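You operate a simulated robot arm through the tools that you are given. There is no shell and no other tool.

You run a simulated robot arm. Do the job below in one go: nothing can be reset, and whatever is moved stays where it is left.

Task
Dry the wet number pad in the spot dryer for the time on the card.
Fine: hood shut, hands and what they hold out, while the lamp is on; hood open at the end. Where these are worked on the way, their far stop is far enough and under half their travel is too little: dryer hood.

It is judged by the outcome, as a careful person would: the job done as asked, and still so three seconds after it is handed in. It fails if anything else is knocked over, pushed out of place, dropped, spilled or broken.

Robot
A 7-joint arm with a two-finger parallel gripper, fixed in place. Base frame: the origin is at the foot of the arm, x ahead of it, y to its left, z up; the work surface is at about z = 10. Units: mm, degrees, N and s.
With the tool pointing down near the work surface it reaches from about 220 to 580 mm from the base axis. Its first joint turns from -66.0 to 66.0 degrees. Payload 2.5 kg.
Tool frame: the origin (TCP) lies between the finger pads and is the grasp point; the fingertips stand 23 mm ahead of it; z points along the fingers, y is the line along which they close. Largest opening 94 mm; finger width 38, thickness 10; the body of the gripper, 54 by 96 mm, starts 39 mm behind the TCP.
Orientation is that of the tool frame in the base frame, as [roll, pitch, yaw] about the fixed x, y, z axes, in that order (R = Rz(yaw) Ry(pitch) Rx(roll)). With the fingers straight down and closing along the base's y, the tool's x points along the base's -x, its y along +y and its z along -z.

Tools
- The arm moves only by the tool send_rows. Its arguments are lists of equal length, an entry for each row: "xyz": the shift along the base's x, y, z in mm, a list of three; "turn": the turn, a rotation vector about the base's x, y, z in degrees, a list of three; "gripper": the opening in per cent of the stroke, from 0 (shut) to 100 (fully open). In form: {"xyz": [[tx, ty, tz], ...], "turn": [[rx, ry, rz], ...], "gripper": [gripper, ...]}. A call has 1 to 20 rows; each row is the pose to reach, as a shift and turn from the pose commanded when the call began. A row lasts 0.2 s, in which the tool goes at most 50 mm and 8.6 degrees; a call with a longer step from one row to the next is refused whole, and so is a gripper value outside its range. A pose out of reach is approached as far as the arm can. The call stops where the force on the tool passes 50 N (or 10 N more than at its start, if that is more) or the arm is blocked; 0.2 s more then pass. Each finger travels about 108 mm/s and halts on what it meets, pressing with about 30 N; the grip force reading is that of the motor and also rises with nothing between the fingers. The clock runs only during rows and for 0.2 s after the last one: add rows that repeat a pose to give the fingers time. The reply holds the time, the measured pose of the TCP, the force on the tool along the base axes, the opening and the grip force, in the units named above and with some noise, with the torque about the TCP (base axes, N m) and any sound that the robot's microphone picked up.
- Cameras (640 x 400 px; columns grow to the right, rows downward): "scene" is fixed at [113.1, -413.7, 525.4]; the picture's right is [0.84, -0.54, 0.00], its down [-0.39, -0.62, -0.68] and it looks along [0.37, 0.58, -0.73] (base axes); focal length 244 px, centre (320, 200). "wrist" rides on the gripper at [86, 16, -75] in the tool frame; the picture's right is [-0.18, 0.98, 0.00], its down [-0.58, -0.11, -0.81] and it looks along [-0.79, -0.15, 0.59] (tool axes); focal length 243 px, centre (320, 200). There is no depth. A picture from a camera that has moved, and an enlarged one, comes with that camera's place and axes in the base frame and with its lens.
- capture(camera): a new picture of that camera. The clock stands still meanwhile.
- close_up(camera, box): a new picture of the part [left, top, right, bottom] of that camera's present view, enlarged. The clock stands still meanwhile.
- job_done(): hands the job in; it is judged then, once.

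Nothing tells you positions but the pictures and the camera data. Unless the task says otherwise, let go and move clear before handing in.

The tools are called after ">>>" by a JSON object that holds its "method" and its "body". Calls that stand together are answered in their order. send_rows: Moves the arm, as the interface text tells. Its arguments: {"type":"object","properties":{"xyz":{"type":"array","items":{"type":"array","items":{"type":"number"}}},"turn":{"type":"array","items":{"type":"array","items":{"type":"number"}}},"gripper":{"type":"array","items":{"type":"number"}}},"required":["xyz","turn","gripper"]} The other tools are called the same way: capture (camera) takes a picture; close_up (camera, box) takes an enlarged picture of a part of a camera's view; job_done () hands the job in.

At the start:

```text
clock: 0.0
tool_pos: [352.3, -86.4, 303.1]
ee_rot: [180.0, 0.0, 180.0]
wrist_force: [-0.3, -0.1, 0.2]
moment: [0.02, -0.01, -0.02]
width: 94.2
finger_force: 0.1
```

scene: 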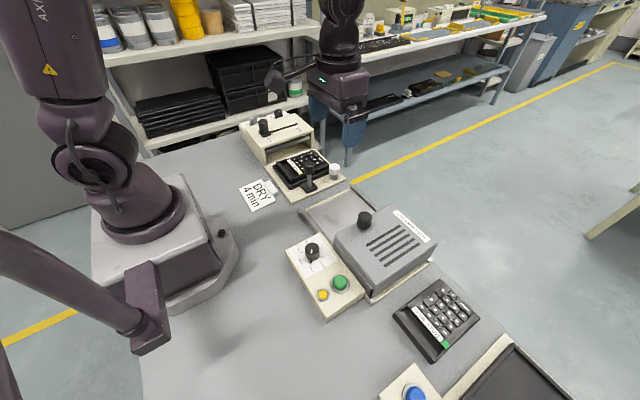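
wrist: 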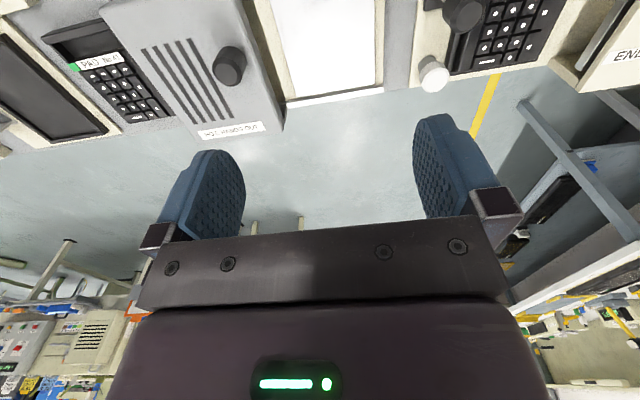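

I see a card reading "DRY 4 min", a hooded machine with a knob and buttons, a number pad beside it and another pad in a second machine further back. I'll look closer before moving.

>>> {"method": "close_up", "body": {"camera": "scene", "box": [270, 180, 470, 330]}}

>>> {"method": "close_up", "body": {"camera": "scene", "box": [220, 90, 380, 220]}}

>>> {"method": "close_up", "body": {"camera": "scene", "box": [370, 260, 580, 400]}}

>>> {"method": "close_up", "body": {"camera": "wrist", "box": [0, 0, 320, 200]}}

>>> {"method": "close_up", "body": {"camera": "wrist", "box": [320, 0, 640, 200]}}

```text
2.67 times, centred on (370, 255) of scene
camera zoom: at [113.1, -413.7, 525.4], right [0.84, -0.54, 0.0], down [-0.39, -0.62, -0.68], along [0.37, 0.58, -0.73], focal length 650 px, centre (187, 53)
```

zoom: 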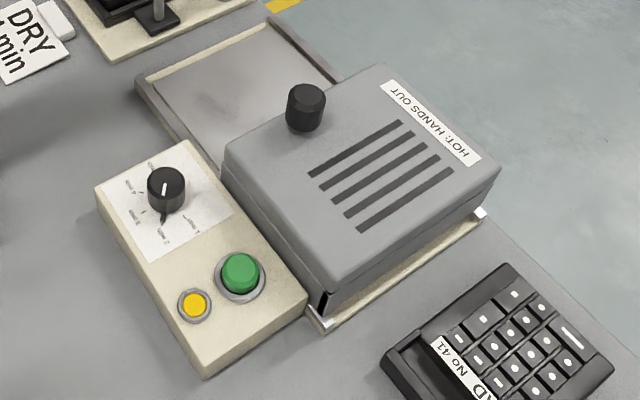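

```text
3.08 times, centred on (300, 155) of scene
camera zoom: at [113.1, -413.7, 525.4], right [0.84, -0.54, 0.0], down [-0.39, -0.62, -0.68], along [0.37, 0.58, -0.73], focal length 750 px, centre (382, 338)
```

zoom: 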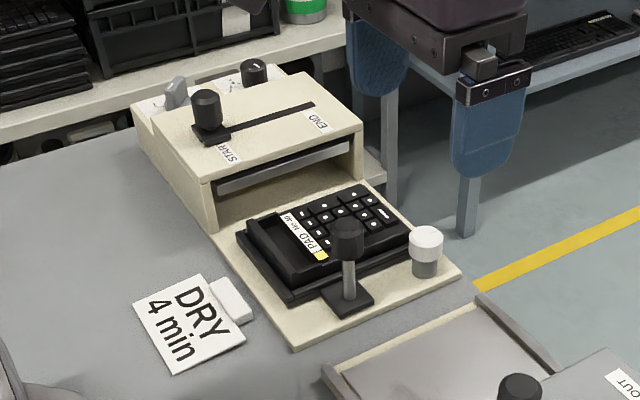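

```text
2.86 times, centred on (475, 330) of scene
camera zoom: at [113.1, -413.7, 525.4], right [0.84, -0.54, 0.0], down [-0.39, -0.62, -0.68], along [0.37, 0.58, -0.73], focal length 696 px, centre (-123, -171)
```

zoom: 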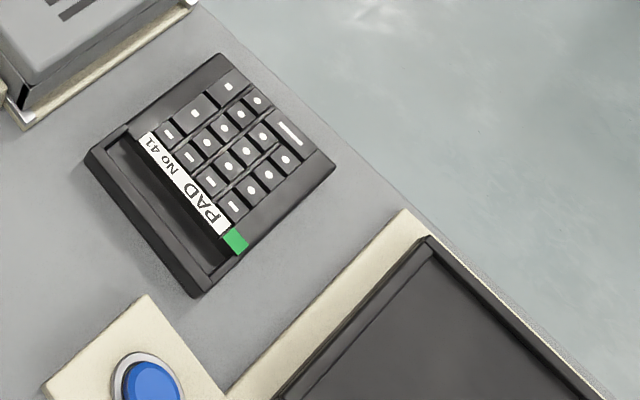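

```text
2.00 times, centred on (160, 100) of wrist
camera zoom: at [266.2, -69.5, 378.4], right [0.18, 0.98, 0.0], down [0.58, -0.11, 0.81], along [0.79, -0.15, -0.59], focal length 485 px, centre (640, 400)
```

zoom: 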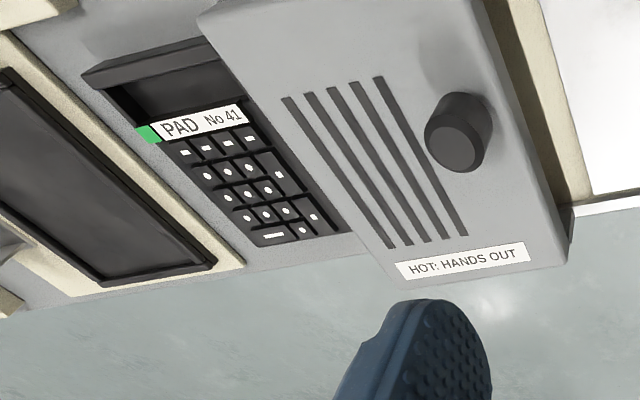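

```text
2.00 times, centred on (480, 100) of wrist
camera zoom: at [266.2, -69.5, 378.4], right [0.18, 0.98, 0.0], down [0.58, -0.11, 0.81], along [0.79, -0.15, -0.59], focal length 485 px, centre (0, 400)
```

zoom: 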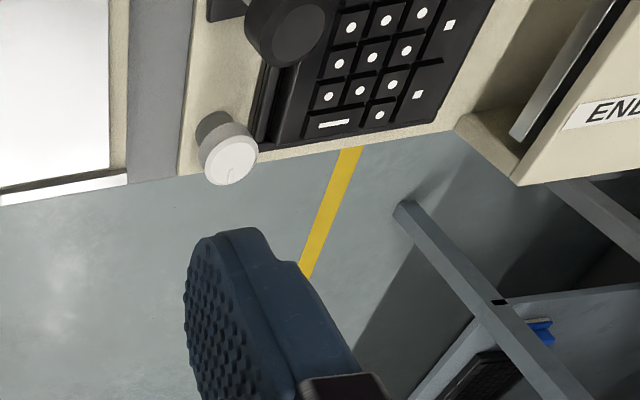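

There are two number pads (one with a yellow tag in a slider fixture, one with a green tag, No 41), and I must tell which is wet. I'll look at finer detail on both pads and the dryer.

>>> {"method": "close_up", "body": {"camera": "scene", "box": [265, 140, 355, 200]}}

>>> {"method": "close_up", "body": {"camera": "scene", "box": [390, 270, 490, 365]}}

>>> {"method": "close_up", "body": {"camera": "scene", "box": [285, 230, 375, 325]}}

>>> {"method": "close_up", "body": {"camera": "scene", "box": [235, 95, 325, 165]}}

>>> {"method": "close_up", "body": {"camera": "scene", "box": [375, 325, 580, 400]}}

>>> {"method": "close_up", "body": {"camera": "scene", "box": [295, 180, 445, 305]}}

```text
6.67 times, centred on (310, 170) of scene
camera zoom: at [113.1, -413.7, 525.4], right [0.84, -0.54, 0.0], down [-0.39, -0.62, -0.68], along [0.37, 0.58, -0.73], focal length 1625 px, centre (387, 400)
```

zoom: 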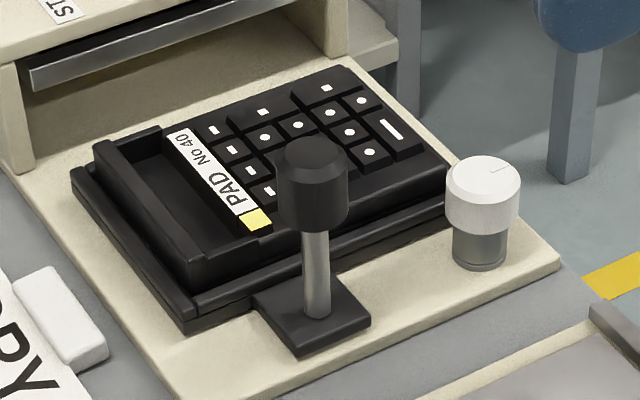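

```text
4.21 times, centred on (440, 318) of scene
camera zoom: at [113.1, -413.7, 525.4], right [0.84, -0.54, 0.0], down [-0.39, -0.62, -0.68], along [0.37, 0.58, -0.73], focal length 1026 px, centre (-185, -295)
```

zoom: 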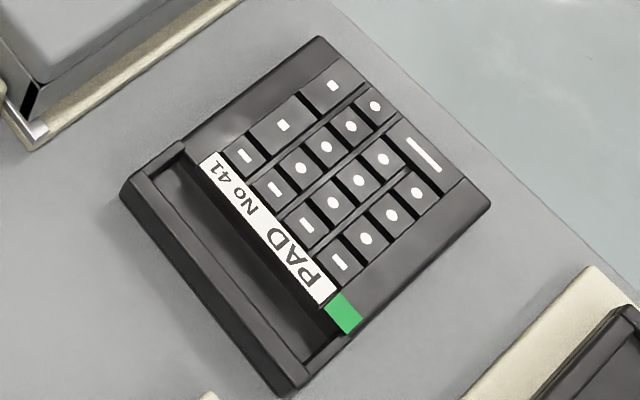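

```text
4.21 times, centred on (330, 278) of scene
camera zoom: at [113.1, -413.7, 525.4], right [0.84, -0.54, 0.0], down [-0.39, -0.62, -0.68], along [0.37, 0.58, -0.73], focal length 1026 px, centre (278, -126)
```

zoom: 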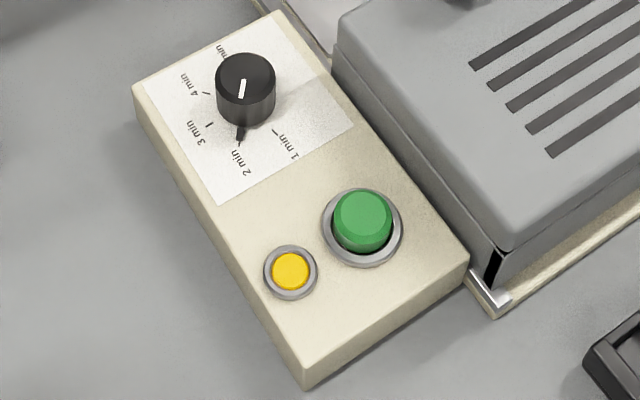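

```text
5.71 times, centred on (280, 130) of scene
camera zoom: at [113.1, -413.7, 525.4], right [0.84, -0.54, 0.0], down [-0.39, -0.62, -0.68], along [0.37, 0.58, -0.73], focal length 1393 px, centre (549, 600)
```

zoom: 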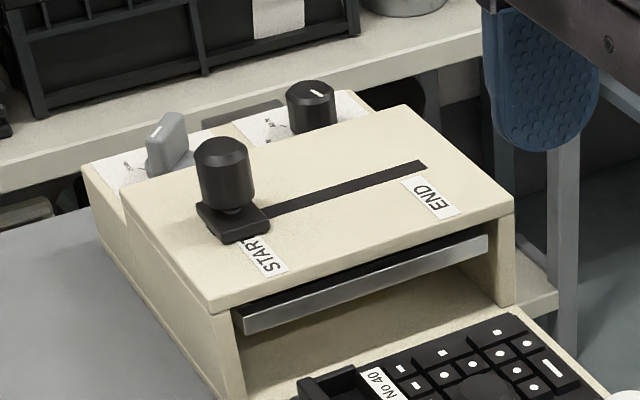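

```text
3.12 times, centred on (478, 362) of scene
camera zoom: at [113.1, -413.7, 525.4], right [0.84, -0.54, 0.0], down [-0.39, -0.62, -0.68], along [0.37, 0.58, -0.73], focal length 761 px, centre (-172, -307)
```

zoom: 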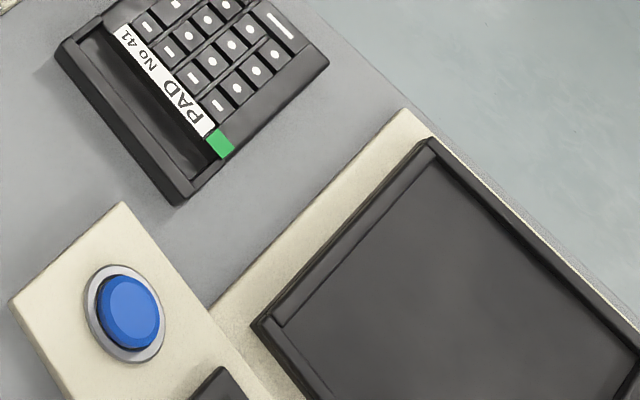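

```text
3.20 times, centred on (370, 242) of scene
camera zoom: at [113.1, -413.7, 525.4], right [0.84, -0.54, 0.0], down [-0.39, -0.62, -0.68], along [0.37, 0.58, -0.73], focal length 780 px, centre (160, 64)
```

zoom: 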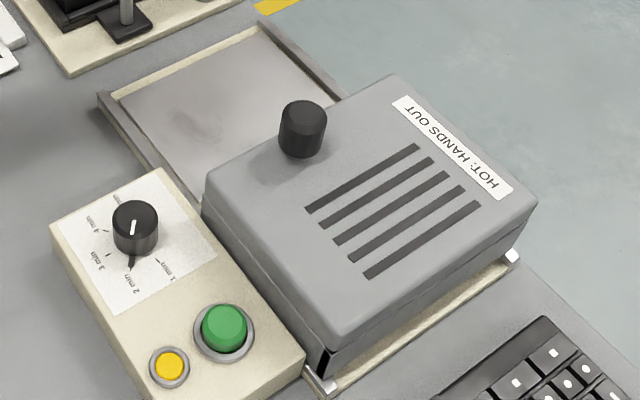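

The bench has: number pad 40 (yellow tag, looks glossier) nested at the back, number pad 41 (green tag, dull) at the front, and the dryer with its sliding hood between. I'll move high toward −y to inspect pad 41 and the black tray with the wrist camera, and check what moves in the scene.

>>> {"method": "send_rows", "body": {"xyz": [[0, -40, 0], [-5, -80, 5], [-10, -120, 10], [-15, -160, 15], [-20, -200, 20], [-25, -240, 20], [-30, -280, 20]], "turn": [[0, 0, 0], [0, 0, 0], [0, 0, 0], [0, 0, 0], [0, 0, 0], [0, 0, 0], [0, 0, 0]], "gripper": [100, 100, 100, 100, 100, 100, 100]}}

>>> {"method": "capture", "body": {"camera": "scene"}}

>>> {"method": "capture", "body": {"camera": "wrist"}}

```text
clock: 1.6
tool_pos: [324.5, -368.0, 324.5]
ee_rot: [-179.9, 0.1, -179.8]
wrist_force: [0.1, 0.0, -0.1]
moment: [0.01, -0.02, -0.02]
width: 94.0
finger_force: 0.1
```

```text
taken
```

scene: 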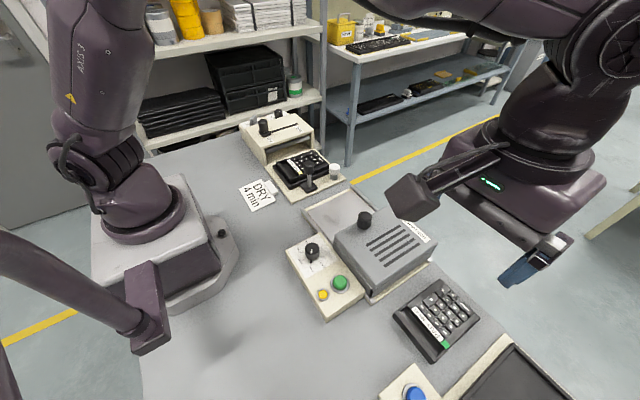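

```text
taken
camera wrist: at [237.6, -351.0, 398.3], right [0.18, 0.98, 0.0], down [0.58, -0.11, 0.81], along [0.79, -0.15, -0.59], focal length 243 px, centre (320, 200)
```

wrist: 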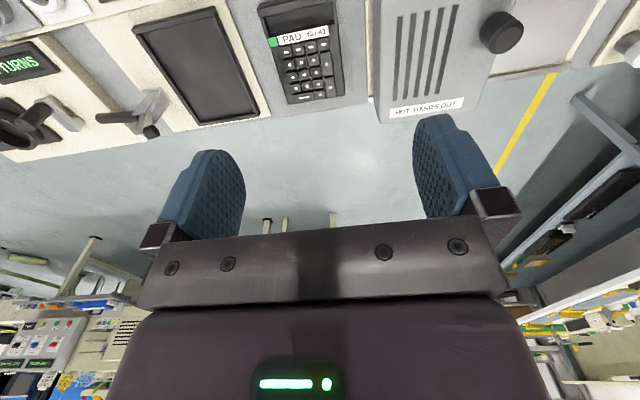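

Pad 41 lies bare on the bench, and a further machine ("TURNS") stands beyond it. I'll tilt the camera to look more straight down on the area.

>>> {"method": "close_up", "body": {"camera": "wrist", "box": [230, 0, 400, 110]}}

>>> {"method": "close_up", "body": {"camera": "wrist", "box": [0, 0, 260, 160]}}

>>> {"method": "close_up", "body": {"camera": "wrist", "box": [360, 0, 640, 140]}}

```text
3.64 times, centred on (315, 55) of wrist
camera zoom: at [237.6, -351.0, 398.3], right [0.18, 0.98, 0.0], down [0.58, -0.11, 0.81], along [0.79, -0.15, -0.59], focal length 882 px, centre (338, 727)
```

zoom: 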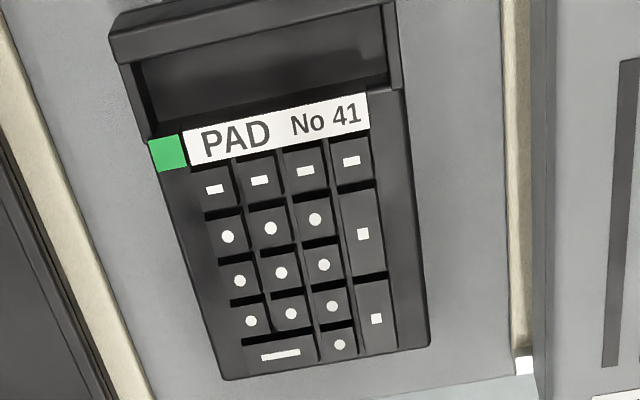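

```text
2.46 times, centred on (130, 80) of wrist
camera zoom: at [237.6, -351.0, 398.3], right [0.18, 0.98, 0.0], down [0.58, -0.11, 0.81], along [0.79, -0.15, -0.59], focal length 597 px, centre (788, 495)
```

zoom: 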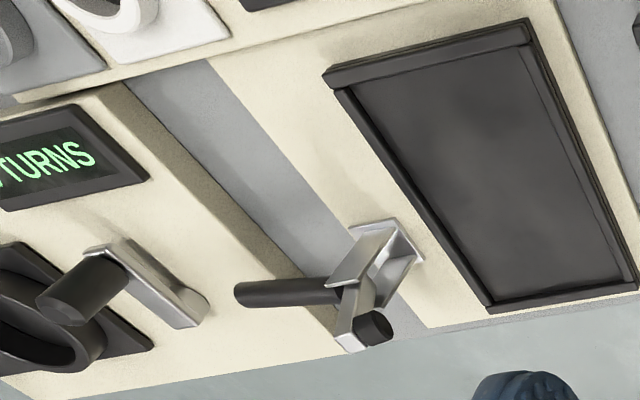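

```text
2.29 times, centred on (500, 70) of wrist
camera zoom: at [237.6, -351.0, 398.3], right [0.18, 0.98, 0.0], down [0.58, -0.11, 0.81], along [0.79, -0.15, -0.59], focal length 555 px, centre (-91, 497)
```

zoom: 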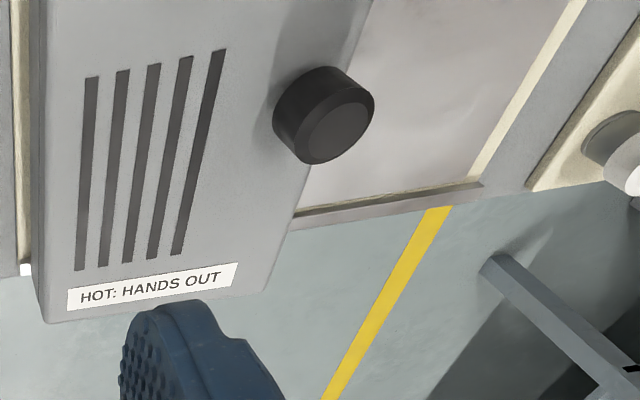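

Pad 41 looks matte and dry. Next I'll move to look at pad 40 and its fixture the same way.

>>> {"method": "send_rows", "body": {"xyz": [[0, 45, 0], [0, 90, 0], [0, 135, 0], [0, 180, 0], [0, 225, 0], [0, 270, 0]], "turn": [[0, 0, 0], [0, 0, 0], [0, 0, 0], [0, 0, 0], [0, 0, 0], [0, 0, 0]], "gripper": [100, 100, 100, 100, 100, 100]}}

>>> {"method": "capture", "body": {"camera": "wrist"}}

>>> {"method": "send_rows", "body": {"xyz": [[0, 45, 0], [0, 90, 0], [0, 135, 0], [0, 180, 0], [0, 210, 0]], "turn": [[0, 0, 0], [0, 0, 0], [0, 0, 0], [0, 0, 0], [0, 0, 0]], "gripper": [100, 100, 100, 100, 100]}}

>>> {"method": "capture", "body": {"camera": "wrist"}}

```text
clock: 3.0
tool_pos: [320.0, -96.9, 322.4]
ee_rot: [-180.0, 0.0, 180.0]
wrist_force: [0.3, -0.3, -0.1]
moment: [0.02, -0.05, 0.02]
width: 93.9
finger_force: 0.1
```

```text
taken
camera wrist: at [234.6, -79.7, 397.1], right [0.18, 0.98, 0.0], down [0.58, -0.11, 0.81], along [0.79, -0.15, -0.59], focal length 243 px, centre (320, 200)
```

wrist: 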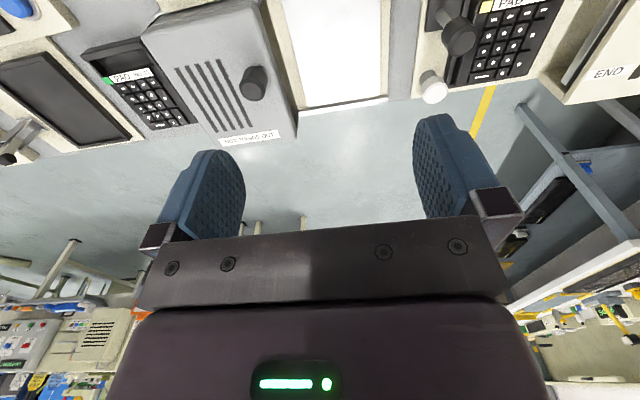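

```text
clock: 4.2
tool_pos: [319.7, 113.8, 323.4]
ee_rot: [-179.9, 0.0, 179.9]
wrist_force: [-0.4, 0.0, -1.0]
moment: [-0.04, -0.03, 0.03]
width: 94.2
finger_force: 0.1
```

```text
taken
camera wrist: at [234.5, 130.5, 398.3], right [0.18, 0.98, 0.0], down [0.58, -0.11, 0.81], along [0.79, -0.15, -0.59], focal length 243 px, centre (320, 200)
```

wrist: 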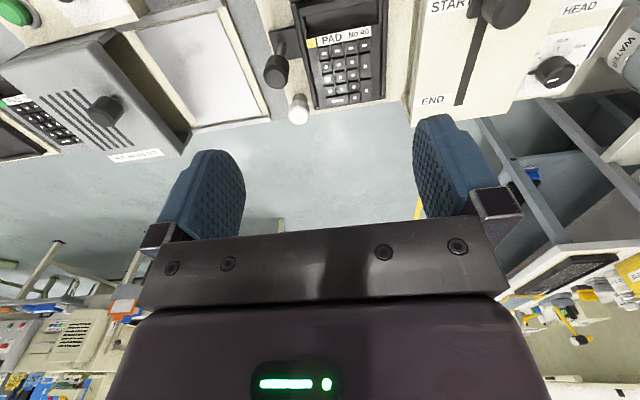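

>>> {"method": "close_up", "body": {"camera": "wrist", "box": [250, 0, 410, 130]}}

>>> {"method": "close_up", "body": {"camera": "wrist", "box": [400, 0, 640, 140]}}

>>> {"method": "close_up", "body": {"camera": "wrist", "box": [0, 0, 280, 180]}}

```text
3.08 times, centred on (330, 65) of wrist
camera zoom: at [234.5, 130.5, 398.3], right [0.18, 0.98, 0.0], down [0.58, -0.11, 0.81], along [0.79, -0.15, -0.59], focal length 746 px, centre (289, 615)
```

zoom: 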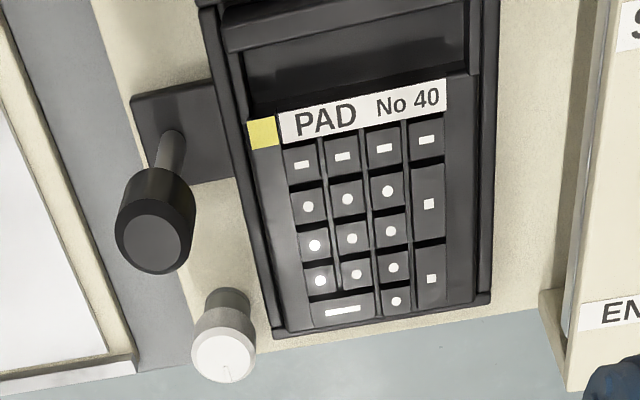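

```text
2.67 times, centred on (520, 70) of wrist
camera zoom: at [234.5, 130.5, 398.3], right [0.18, 0.98, 0.0], down [0.58, -0.11, 0.81], along [0.79, -0.15, -0.59], focal length 647 px, centre (-213, 547)
```

zoom: 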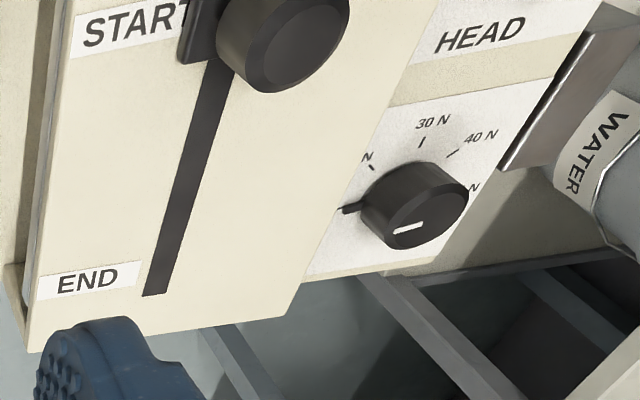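

```text
2.22 times, centred on (140, 90) of wrist
camera zoom: at [234.5, 130.5, 398.3], right [0.18, 0.98, 0.0], down [0.58, -0.11, 0.81], along [0.79, -0.15, -0.59], focal length 539 px, centre (720, 444)
```

zoom: 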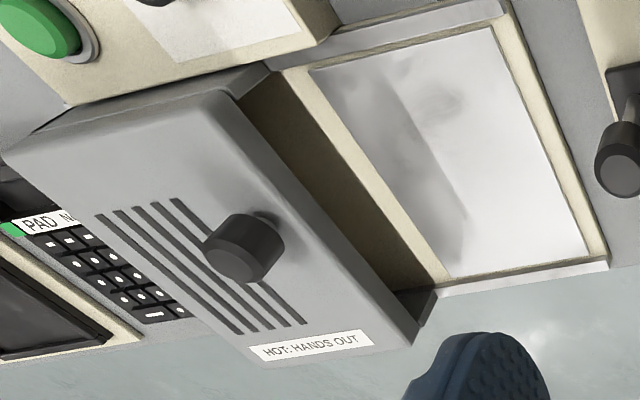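

The machine next to pad 40 has a WATER bottle and a rub head, so pad 40 is likely the wet one. I'll drop closer to check its surface and how it sits in its nest.

>>> {"method": "send_rows", "body": {"xyz": [[5, 0, -40], [10, 0, -80], [20, 0, -110], [30, 0, -125]], "turn": [[0, 0, 0], [0, 0, 0], [0, 0, 0], [0, 0, 0]], "gripper": [100, 100, 100, 100]}}

>>> {"method": "capture", "body": {"camera": "wrist"}}

>>> {"method": "close_up", "body": {"camera": "wrist", "box": [200, 0, 440, 150]}}

>>> {"method": "close_up", "body": {"camera": "scene", "box": [230, 100, 360, 220]}}

```text
clock: 5.2
tool_pos: [347.3, 111.4, 200.4]
ee_rot: [179.9, 0.1, -180.0]
wrist_force: [-0.6, 0.1, 0.2]
moment: [0.0, 0.0, 0.01]
width: 94.1
finger_force: 0.1
```

```text
taken
camera wrist: at [261.5, 128.1, 274.1], right [0.18, 0.98, 0.0], down [0.58, -0.11, 0.81], along [0.79, -0.15, -0.59], focal length 243 px, centre (320, 200)
```

wrist: 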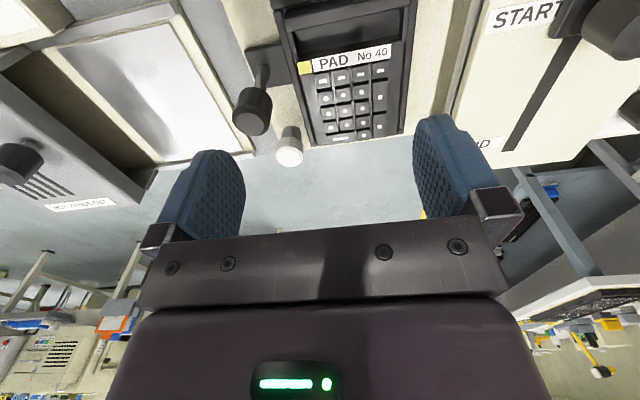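

```text
2.67 times, centred on (320, 75) of wrist
camera zoom: at [261.5, 128.1, 274.1], right [0.18, 0.98, 0.0], down [0.58, -0.11, 0.81], along [0.79, -0.15, -0.59], focal length 647 px, centre (320, 533)
```

zoom: 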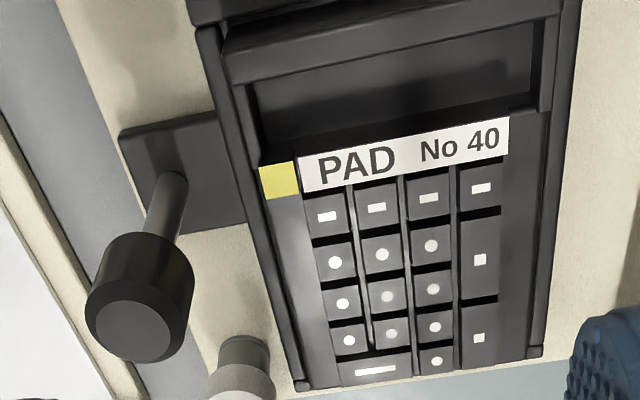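

```text
3.33 times, centred on (295, 160) of scene
camera zoom: at [113.1, -413.7, 525.4], right [0.84, -0.54, 0.0], down [-0.39, -0.62, -0.68], along [0.37, 0.58, -0.73], focal length 812 px, centre (403, 333)
```

zoom: 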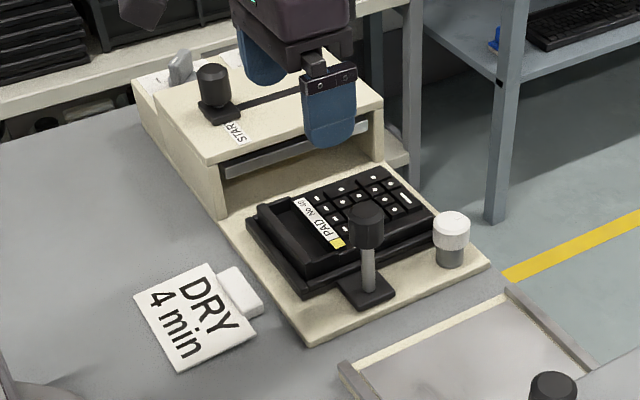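

Pad 40 shows wet, glossy reflections while 41 is matte, so pad 40 is the wet one. I'll back off and view its grip bar from a lower angle at the −x side to measure it.

>>> {"method": "send_rows", "body": {"xyz": [[-40, 0, 0], [-80, 0, -20], [-105, 0, -50], [-105, 0, -70]], "turn": [[0, 0, 0], [0, 0, 0], [0, 0, 0], [0, 0, 0]], "gripper": [100, 100, 100, 100]}}

>>> {"method": "capture", "body": {"camera": "wrist"}}

>>> {"method": "close_up", "body": {"camera": "wrist", "box": [220, 60, 440, 220]}}

```text
clock: 6.2
tool_pos: [245.9, 115.5, 127.0]
ee_rot: [179.9, -0.2, 179.9]
wrist_force: [0.5, 0.6, -0.6]
moment: [-0.03, -0.04, 0.0]
width: 94.3
finger_force: 0.0
```

```text
taken
camera wrist: at [159.7, 132.4, 203.1], right [0.18, 0.98, 0.0], down [0.58, -0.11, 0.81], along [0.79, -0.15, -0.59], focal length 243 px, centre (320, 200)
```

wrist: 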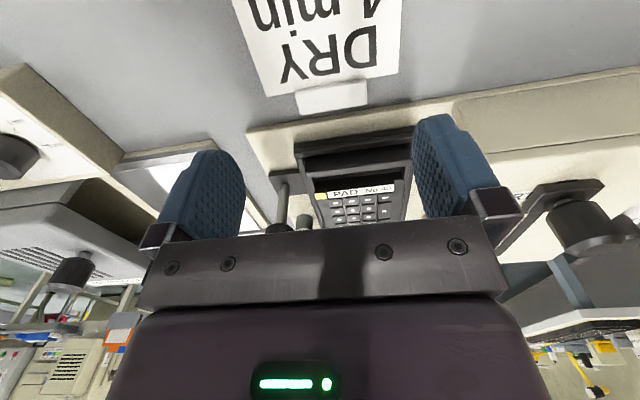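

```text
2.50 times, centred on (330, 140) of wrist
camera zoom: at [159.7, 132.4, 203.1], right [0.18, 0.98, 0.0], down [0.58, -0.11, 0.81], along [0.79, -0.15, -0.59], focal length 606 px, centre (295, 350)
```

zoom: 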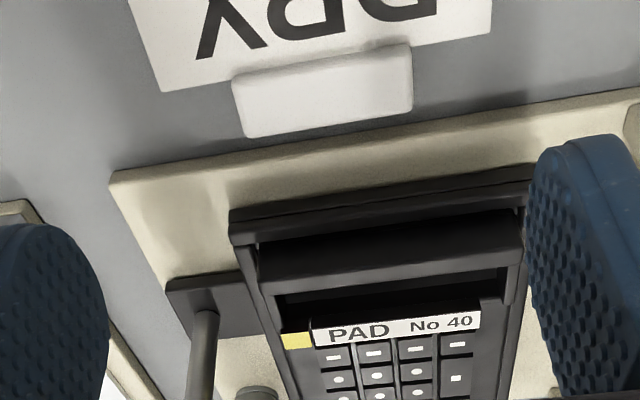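

>>> {"method": "close_up", "body": {"camera": "wrist", "box": [285, 120, 425, 210]}}

>>> {"method": "close_up", "body": {"camera": "scene", "box": [265, 145, 325, 195]}}

```text
4.44 times, centred on (355, 165) of wrist
camera zoom: at [159.7, 132.4, 203.1], right [0.18, 0.98, 0.0], down [0.58, -0.11, 0.81], along [0.79, -0.15, -0.59], focal length 1078 px, centre (164, 356)
```

zoom: 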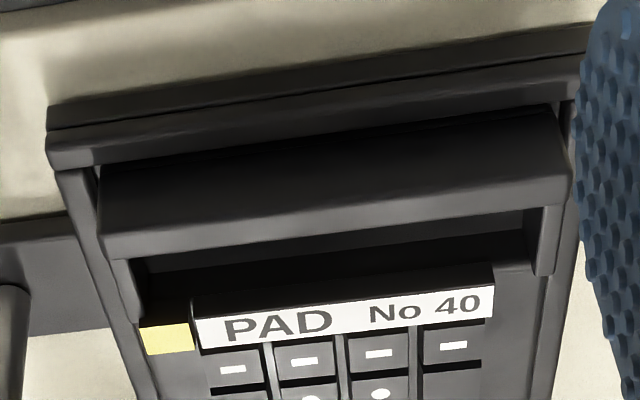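

```text
8.00 times, centred on (295, 170) of scene
camera zoom: at [113.0, -413.7, 525.4], right [0.84, -0.54, 0.0], down [-0.39, -0.62, -0.68], along [0.37, 0.58, -0.73], focal length 1950 px, centre (520, 440)
```

zoom: 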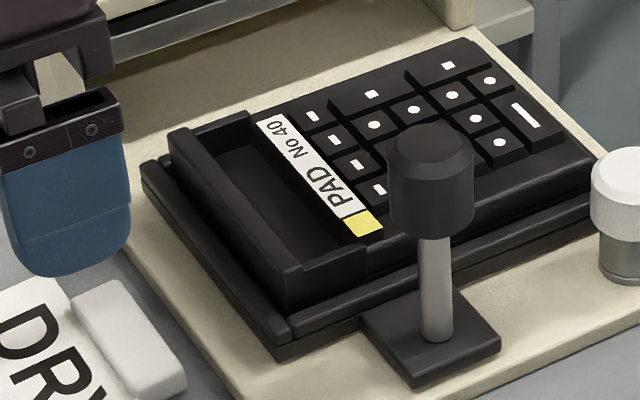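

Pad 40's grip bar top is at about (334, 137, 41), a recess about 17 mm wide sits behind it, and the bed of the dryer is the open plate at y −165 to −18. Before handling the pad I'll set the timer, so I raise up, turn the tool 90° and look at the dryer's panel.

>>> {"method": "send_rows", "body": {"xyz": [[0, 0, 45], [0, 0, 90], [0, 0, 135], [0, -25, 175], [5, -65, 175], [10, -105, 175], [15, -145, 170], [18, -185, 165], [20, -225, 150], [22, -265, 130], [24, -290, 100], [26, -305, 75]], "turn": [[0, 0, 8], [0, 0, 16], [0, 0, 24], [0, 0, 32], [0, 0, 40], [0, 0, 48], [0, 0, 56], [0, 0, 64], [0, 0, 72], [0, 0, 80], [0, 0, 86], [0, 0, 90]], "gripper": [100, 100, 100, 100, 100, 100, 100, 100, 100, 100, 100, 100]}}

>>> {"method": "capture", "body": {"camera": "wrist"}}

>>> {"method": "capture", "body": {"camera": "scene"}}

```text
clock: 8.8
tool_pos: [274.4, -193.1, 204.8]
ee_rot: [-180.0, 0.0, -89.9]
wrist_force: [-0.4, -0.3, 0.2]
moment: [0.01, -0.01, 0.0]
width: 94.1
finger_force: 0.1
```

```text
taken
camera wrist: at [258.6, -278.7, 280.0], right [-0.98, 0.18, 0.0], down [0.11, 0.58, 0.81], along [0.15, 0.79, -0.59], focal length 243 px, centre (320, 200)
```

wrist: 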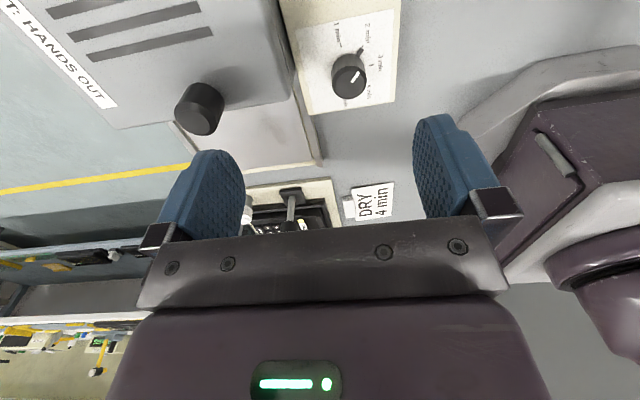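

```text
taken
```

scene: 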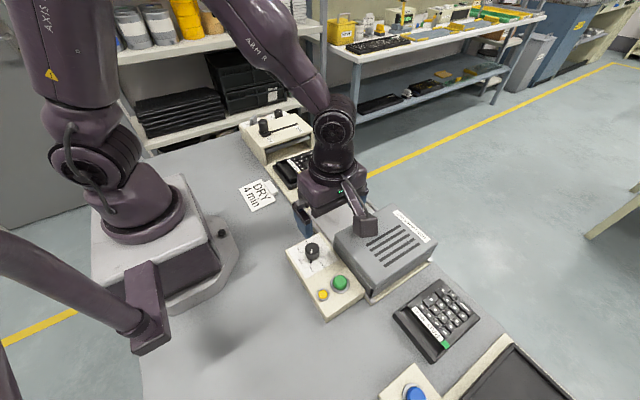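

>>> {"method": "close_up", "body": {"camera": "wrist", "box": [270, 10, 430, 130]}}

>>> {"method": "close_up", "body": {"camera": "scene", "box": [280, 230, 345, 280]}}

>>> {"method": "close_up", "body": {"camera": "wrist", "box": [60, 0, 330, 170]}}

```text
3.33 times, centred on (350, 70) of wrist
camera zoom: at [258.6, -278.7, 280.0], right [-0.98, 0.18, 0.0], down [0.11, 0.58, 0.81], along [0.15, 0.79, -0.59], focal length 809 px, centre (220, 633)
```

zoom: 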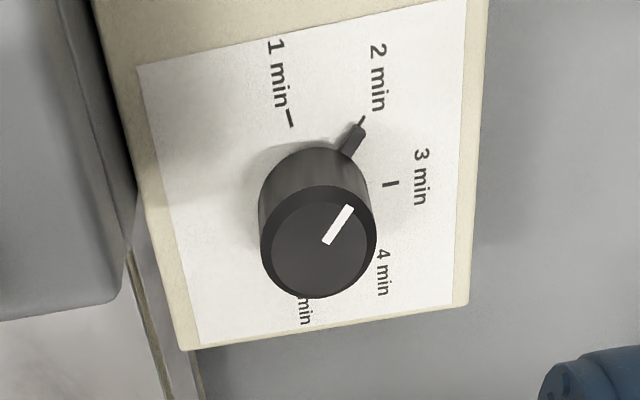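

```text
8.00 times, centred on (312, 255) of scene
camera zoom: at [113.1, -413.7, 525.4], right [0.84, -0.54, 0.0], down [-0.39, -0.62, -0.68], along [0.37, 0.58, -0.73], focal length 1950 px, centre (380, -240)
```

zoom: 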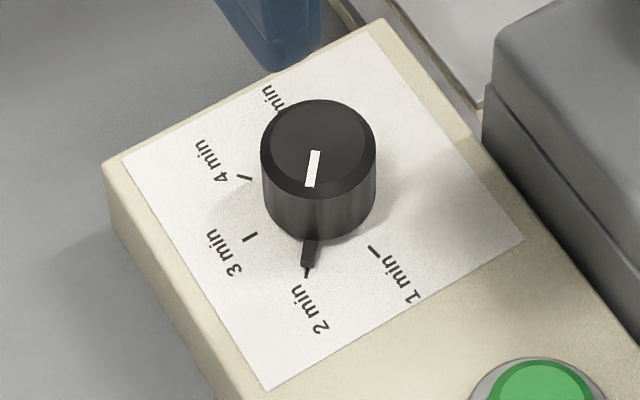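

```text
2.35 times, centred on (195, 85) of wrist
camera zoom: at [258.6, -278.7, 280.0], right [-0.98, 0.18, 0.0], down [0.11, 0.58, 0.81], along [0.15, 0.79, -0.59], focal length 571 px, centre (614, 471)
```

zoom: 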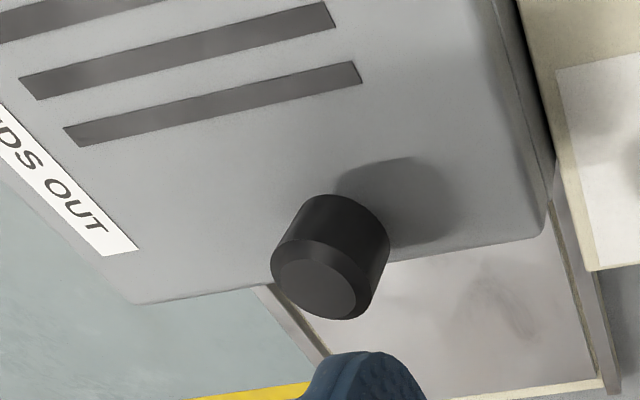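

The timer knob is centred at about (254, −163), top at z ≈ 69, and points at 2 min. The marks are about 50° apart, so 4 min needs about −100° (clockwise from above). I'll move above it with the tool pre-turned.

>>> {"method": "send_rows", "body": {"xyz": [[-5, 8, 0], [-10, 16, -20], [-15, 24, -50], [-20, 30, -80], [-20.4, 30.1, -95], [-20.4, 30.1, -95]], "turn": [[0, 0, -8], [0, 0, -16], [0, 0, -24], [0, 0, -32], [0, 0, -40], [0, 0, -40]], "gripper": [80, 60, 60, 60, 60, 60]}}

>>> {"method": "capture", "body": {"camera": "wrist"}}

>>> {"method": "close_up", "body": {"camera": "scene", "box": [250, 170, 410, 280]}}

```text
clock: 10.2
tool_pos: [250.8, -162.0, 111.1]
ee_rot: [180.0, 0.0, -130.2]
wrist_force: [-0.3, 0.4, -0.6]
moment: [0.01, 0.02, -0.01]
width: 56.4
finger_force: 0.1
```

```text
taken
camera wrist: at [183.8, -217.7, 185.3], right [-0.63, 0.77, 0.0], down [0.46, 0.37, 0.81], along [0.62, 0.51, -0.59], focal length 243 px, centre (320, 200)
```

wrist: 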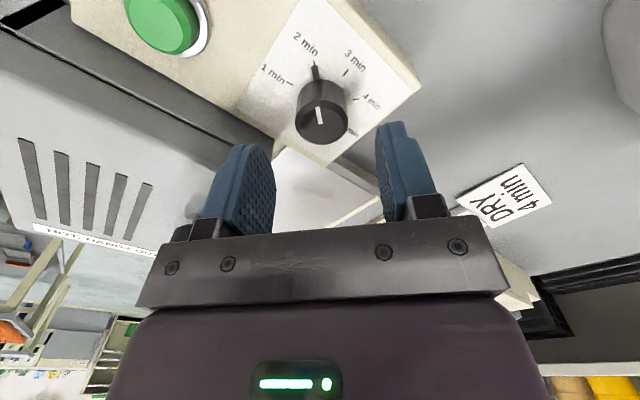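

```text
3.64 times, centred on (330, 225) of scene
camera zoom: at [113.1, -413.7, 525.4], right [0.84, -0.54, 0.0], down [-0.39, -0.62, -0.68], along [0.37, 0.58, -0.73], focal length 886 px, centre (284, 109)
```

zoom: 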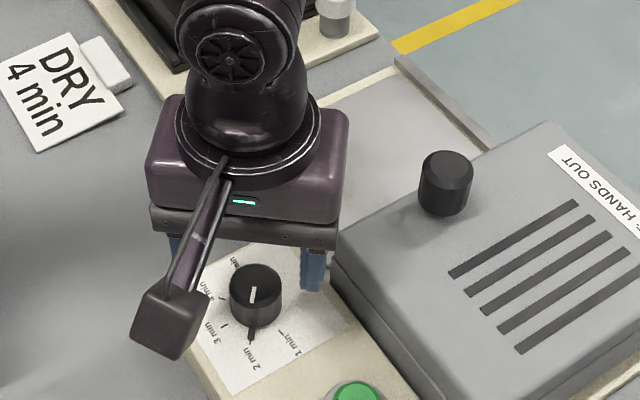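

>>> {"method": "close_up", "body": {"camera": "wrist", "box": [240, 50, 400, 170]}}

```text
3.33 times, centred on (320, 110) of wrist
camera zoom: at [183.8, -217.7, 185.3], right [-0.63, 0.77, 0.0], down [0.46, 0.37, 0.81], along [0.62, 0.51, -0.59], focal length 809 px, centre (320, 500)
```

zoom: 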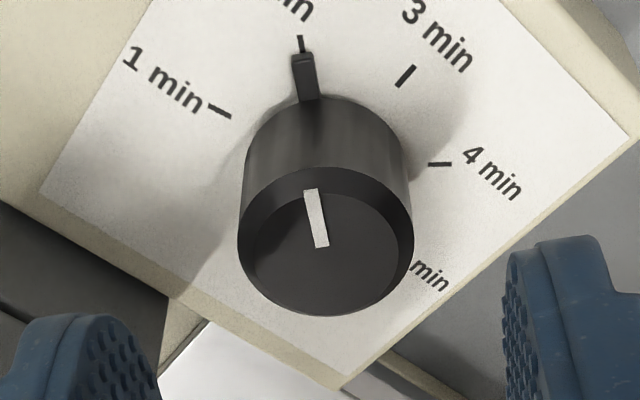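

The tool axis lines up with the knob to about a millimetre. I'll lower over the knob, stopping above the pointer lug, and grip it.

>>> {"method": "send_rows", "body": {"xyz": [[-1, 0.5, -15], [-1, 0.5, -30], [-1, 0.5, -37], [-1, 0.5, -37]], "turn": [[0, 0, 0], [0, 0, 0], [0, 0, 0], [0, 0, 0]], "gripper": [60, 60, 60, 60]}}

>>> {"method": "close_up", "body": {"camera": "wrist", "box": [200, 60, 440, 220]}}

>>> {"method": "close_up", "body": {"camera": "scene", "box": [270, 210, 370, 290]}}

```text
clock: 11.2
tool_pos: [251.7, -160.5, 71.8]
ee_rot: [179.9, 0.1, -129.9]
wrist_force: [0.1, -0.8, 0.5]
moment: [0.0, 0.01, 0.02]
width: 56.2
finger_force: 0.0
```

```text
2.50 times, centred on (320, 140) of wrist
camera zoom: at [184.0, -215.1, 146.9], right [-0.63, 0.77, 0.0], down [0.46, 0.38, 0.81], along [0.62, 0.51, -0.59], focal length 606 px, centre (320, 350)
```

zoom: 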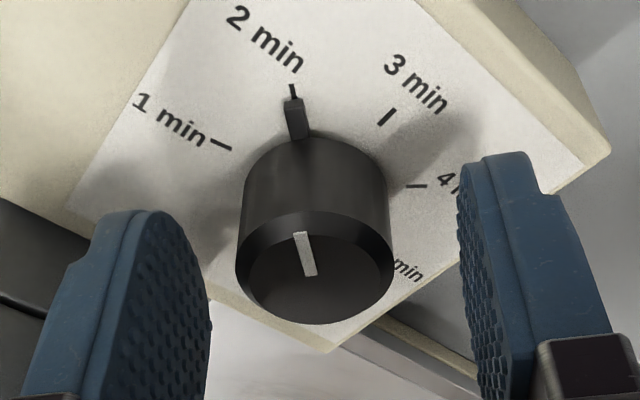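

```text
5.00 times, centred on (320, 250) of scene
camera zoom: at [113.1, -413.7, 525.4], right [0.84, -0.54, 0.0], down [-0.39, -0.62, -0.68], along [0.37, 0.58, -0.73], focal length 1219 px, centre (320, -50)
```

zoom: 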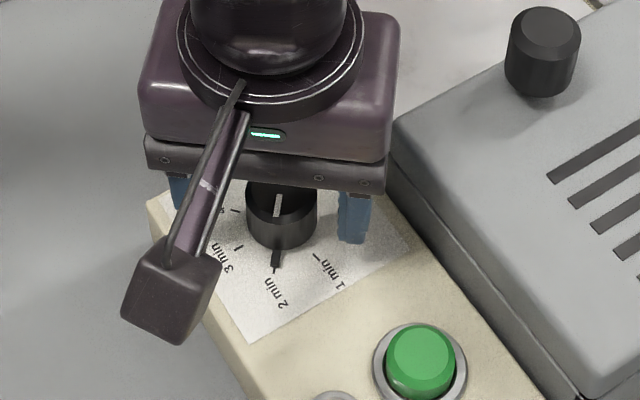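

The knob sits between the fingers with about a 1 mm offset. I'll nudge, close on it and turn about −100° toward 4 min.

>>> {"method": "send_rows", "body": {"xyz": [[0.7, -0.9, 0], [0.7, -0.9, 0], [0.7, -0.9, 0], [0.7, -0.9, 0]], "turn": [[0, 0, 0], [0, 0, 0], [0, 0, 0], [0, 0, 0]], "gripper": [60, 0, 0, 0]}}

```text
clock: 12.2
tool_pos: [252.0, -161.1, 71.3]
ee_rot: [179.9, 0.0, -129.9]
wrist_force: [-5.9, 4.5, 5.8]
moment: [0.22, -0.11, 0.03]
width: 31.5
finger_force: 44.9
```

>>> {"method": "send_rows", "body": {"xyz": [[-0.4, 0.3, 0], [-0.4, 0.3, 0], [-0.4, 0.3, 0], [-0.4, 0.3, 0], [-0.4, 0.3, 0], [-0.4, 0.3, 0], [-0.4, 0.3, 0]], "turn": [[0, 0, -8], [0, 0, -16], [0, 0, -24], [0, 0, -32], [0, 0, -40], [0, 0, -48], [0, 0, -50]], "gripper": [0, 0, 0, 0, 0, 0, 0]}}

>>> {"method": "close_up", "body": {"camera": "wrist", "box": [200, 60, 440, 220]}}

```text
clock: 13.8
tool_pos: [252.6, -161.2, 71.2]
ee_rot: [179.6, -0.2, -179.9]
wrist_force: [-11.7, 21.9, 34.3]
moment: [0.21, 0.31, 0.05]
width: 31.7
finger_force: 45.0
```

```text
2.50 times, centred on (320, 140) of wrist
camera zoom: at [165.8, -143.7, 146.6], right [0.18, 0.98, 0.0], down [0.58, -0.11, 0.8], along [0.79, -0.15, -0.6], focal length 606 px, centre (320, 350)
```

zoom: 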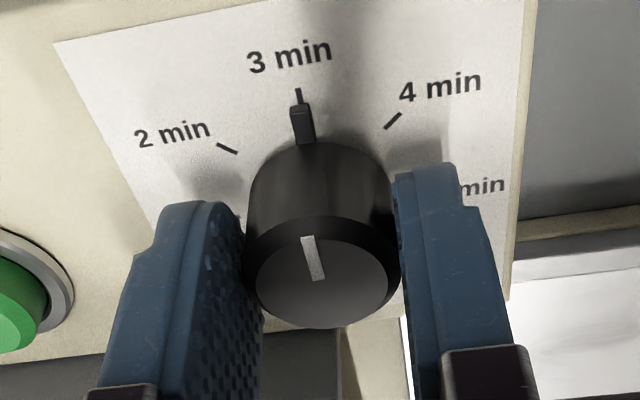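

The pointer moved to 3 min; strain has built up, so I'll release, re-centre and regrip before the second half of the turn.

>>> {"method": "send_rows", "body": {"xyz": [[0, 0, 0], [0, 0, 0], [0, 0, 0]], "turn": [[0, 0, 0], [0, 0, 0], [0, 0, 0]], "gripper": [60, 60, 60]}}

>>> {"method": "close_up", "body": {"camera": "wrist", "box": [200, 60, 440, 220]}}

```text
clock: 14.6
tool_pos: [251.6, -162.2, 71.7]
ee_rot: [-179.9, 0.1, -180.0]
wrist_force: [0.5, 0.3, -0.5]
moment: [-0.01, -0.02, -0.04]
width: 56.3
finger_force: 0.2
```

```text
2.50 times, centred on (320, 140) of wrist
camera zoom: at [166.3, -145.3, 146.1], right [0.18, 0.98, 0.0], down [0.58, -0.11, 0.81], along [0.79, -0.15, -0.59], focal length 606 px, centre (320, 350)
```

zoom: 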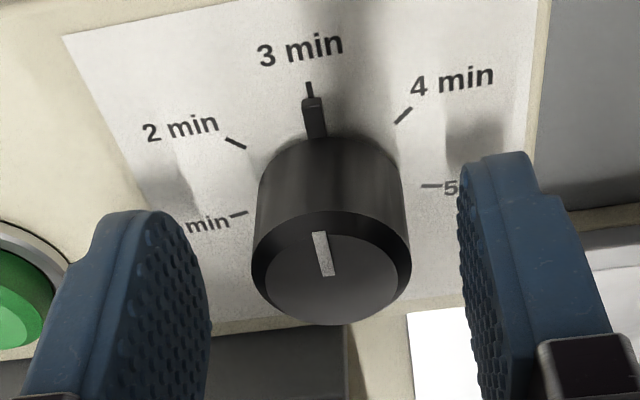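

>>> {"method": "send_rows", "body": {"xyz": [[0.3, 1.7, 0], [0.3, 1.7, 0], [0.3, 1.7, 0], [0.3, 1.7, 0]], "turn": [[0, 0, 0], [0, 0, 0], [0, 0, 0], [0, 0, 0]], "gripper": [60, 0, 0, 0]}}

>>> {"method": "send_rows", "body": {"xyz": [[0, 0, 0], [0, 0, 0], [0, 0, 0], [0, 0, 0], [0, 0, 0], [0, 0, 0], [0, 0, 0]], "turn": [[0, 0, -8], [0, 0, -16], [0, 0, -24], [0, 0, -32], [0, 0, -40], [0, 0, -47], [0, 0, -50]], "gripper": [0, 0, 0, 0, 0, 0, 0]}}

>>> {"method": "close_up", "body": {"camera": "wrist", "box": [200, 60, 440, 220]}}

```text
clock: 15.6
tool_pos: [252.9, -160.8, 71.1]
ee_rot: [179.9, -0.1, -179.9]
wrist_force: [-0.4, -1.8, 0.0]
moment: [-0.03, 0.05, 0.0]
width: 31.6
finger_force: 45.1
```

```text
clock: 17.2
tool_pos: [252.5, -159.5, 71.8]
ee_rot: [180.0, 0.1, 129.9]
wrist_force: [6.9, 0.6, -19.1]
moment: [-0.83, -0.66, 0.01]
width: 31.8
finger_force: 45.1
```

```text
2.50 times, centred on (320, 140) of wrist
camera zoom: at [210.1, -82.2, 146.5], right [0.87, 0.49, 0.0], down [0.29, -0.52, 0.81], along [0.39, -0.7, -0.59], focal length 606 px, centre (320, 350)
```

zoom: 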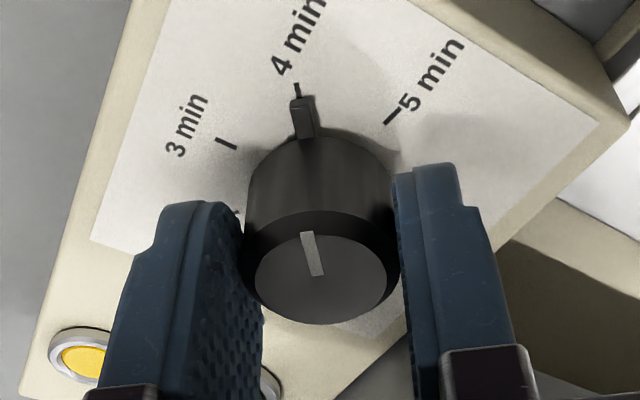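

The pointer now sits on 4 min. I'll release, lift straight up and verify.

>>> {"method": "send_rows", "body": {"xyz": [[0, 0, 0], [0, 0, 0], [0, 0, 20], [0, 0, 60], [0, 0, 100]], "turn": [[0, 0, 0], [0, 0, 0], [0, 0, 0], [0, 0, 0], [0, 0, 0]], "gripper": [60, 60, 60, 60, 60]}}

>>> {"method": "capture", "body": {"camera": "wrist"}}

>>> {"method": "close_up", "body": {"camera": "scene", "box": [280, 220, 380, 310]}}

```text
clock: 18.4
tool_pos: [250.2, -162.1, 172.1]
ee_rot: [179.9, 0.0, 130.0]
wrist_force: [0.0, 0.3, 0.4]
moment: [0.02, 0.02, -0.02]
width: 56.2
finger_force: 0.1
```

```text
taken
camera wrist: at [208.9, -83.8, 246.7], right [0.87, 0.49, 0.0], down [0.29, -0.52, 0.81], along [0.39, -0.7, -0.59], focal length 243 px, centre (320, 200)
```

wrist: 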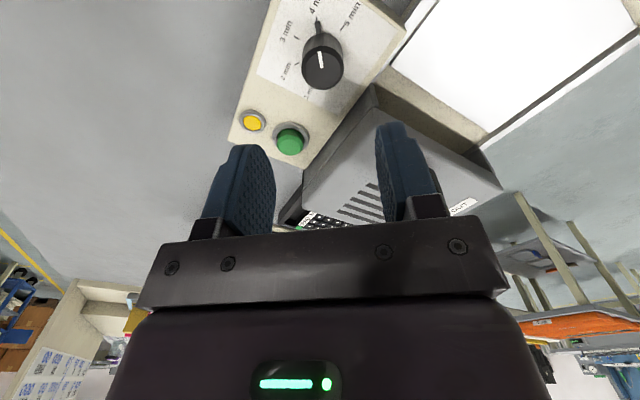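

```text
4.44 times, centred on (330, 265) of scene
camera zoom: at [113.1, -413.7, 525.4], right [0.84, -0.54, 0.0], down [-0.39, -0.62, -0.68], along [0.37, 0.58, -0.73], focal length 1083 px, centre (276, -89)
```

zoom: 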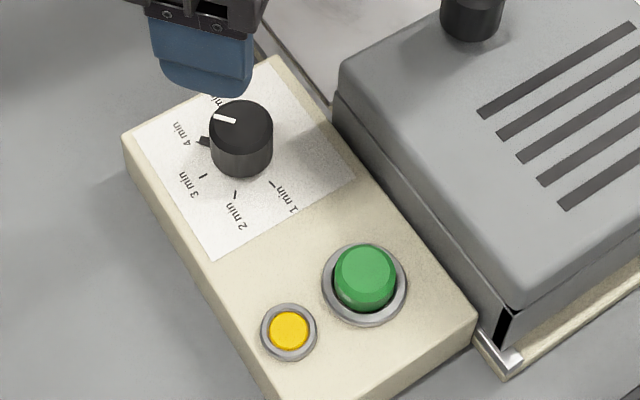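

The dial reads 4 min. Next I'll look at the dryer bed and into the hood's open side from +y to confirm that the bare plate is the bed and the hood is open now.

>>> {"method": "send_rows", "body": {"xyz": [[25, 25, 10], [50, 55, 10], [80, 85, 10], [105, 115, 5], [133, 140, 0]], "turn": [[0, 0, -8], [0, 0, -16], [0, 0, -24], [0, 0, -32], [0, 0, -40]], "gripper": [100, 100, 100, 100, 100]}}

>>> {"method": "capture", "body": {"camera": "wrist"}}

>>> {"method": "close_up", "body": {"camera": "wrist", "box": [200, 0, 440, 220]}}

```text
clock: 19.6
tool_pos: [388.1, -18.9, 171.1]
ee_rot: [-179.9, 0.0, 89.9]
wrist_force: [-0.6, 0.0, 0.2]
moment: [-0.01, -0.01, -0.01]
width: 94.0
finger_force: 0.0
```

```text
taken
camera wrist: at [404.8, 67.6, 245.5], right [0.98, -0.19, 0.0], down [-0.11, -0.58, 0.81], along [-0.15, -0.79, -0.59], focal length 243 px, centre (320, 200)
```

wrist: 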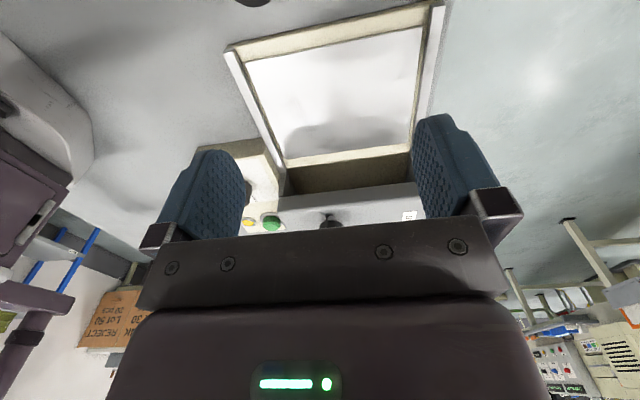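

```text
1.82 times, centred on (320, 110) of wrist
camera zoom: at [404.8, 67.6, 245.5], right [0.98, -0.19, 0.0], down [-0.11, -0.58, 0.81], along [-0.15, -0.79, -0.59], focal length 441 px, centre (320, 364)
```

zoom: 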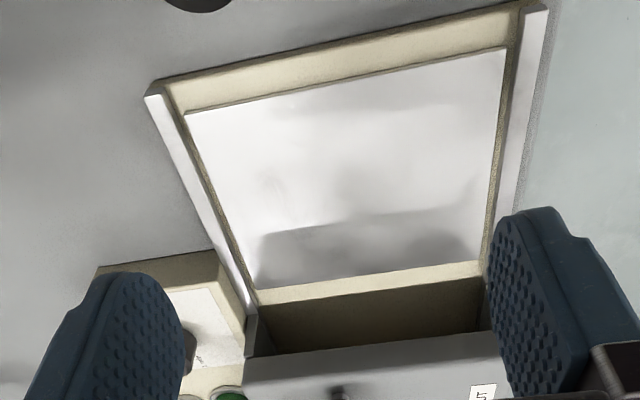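

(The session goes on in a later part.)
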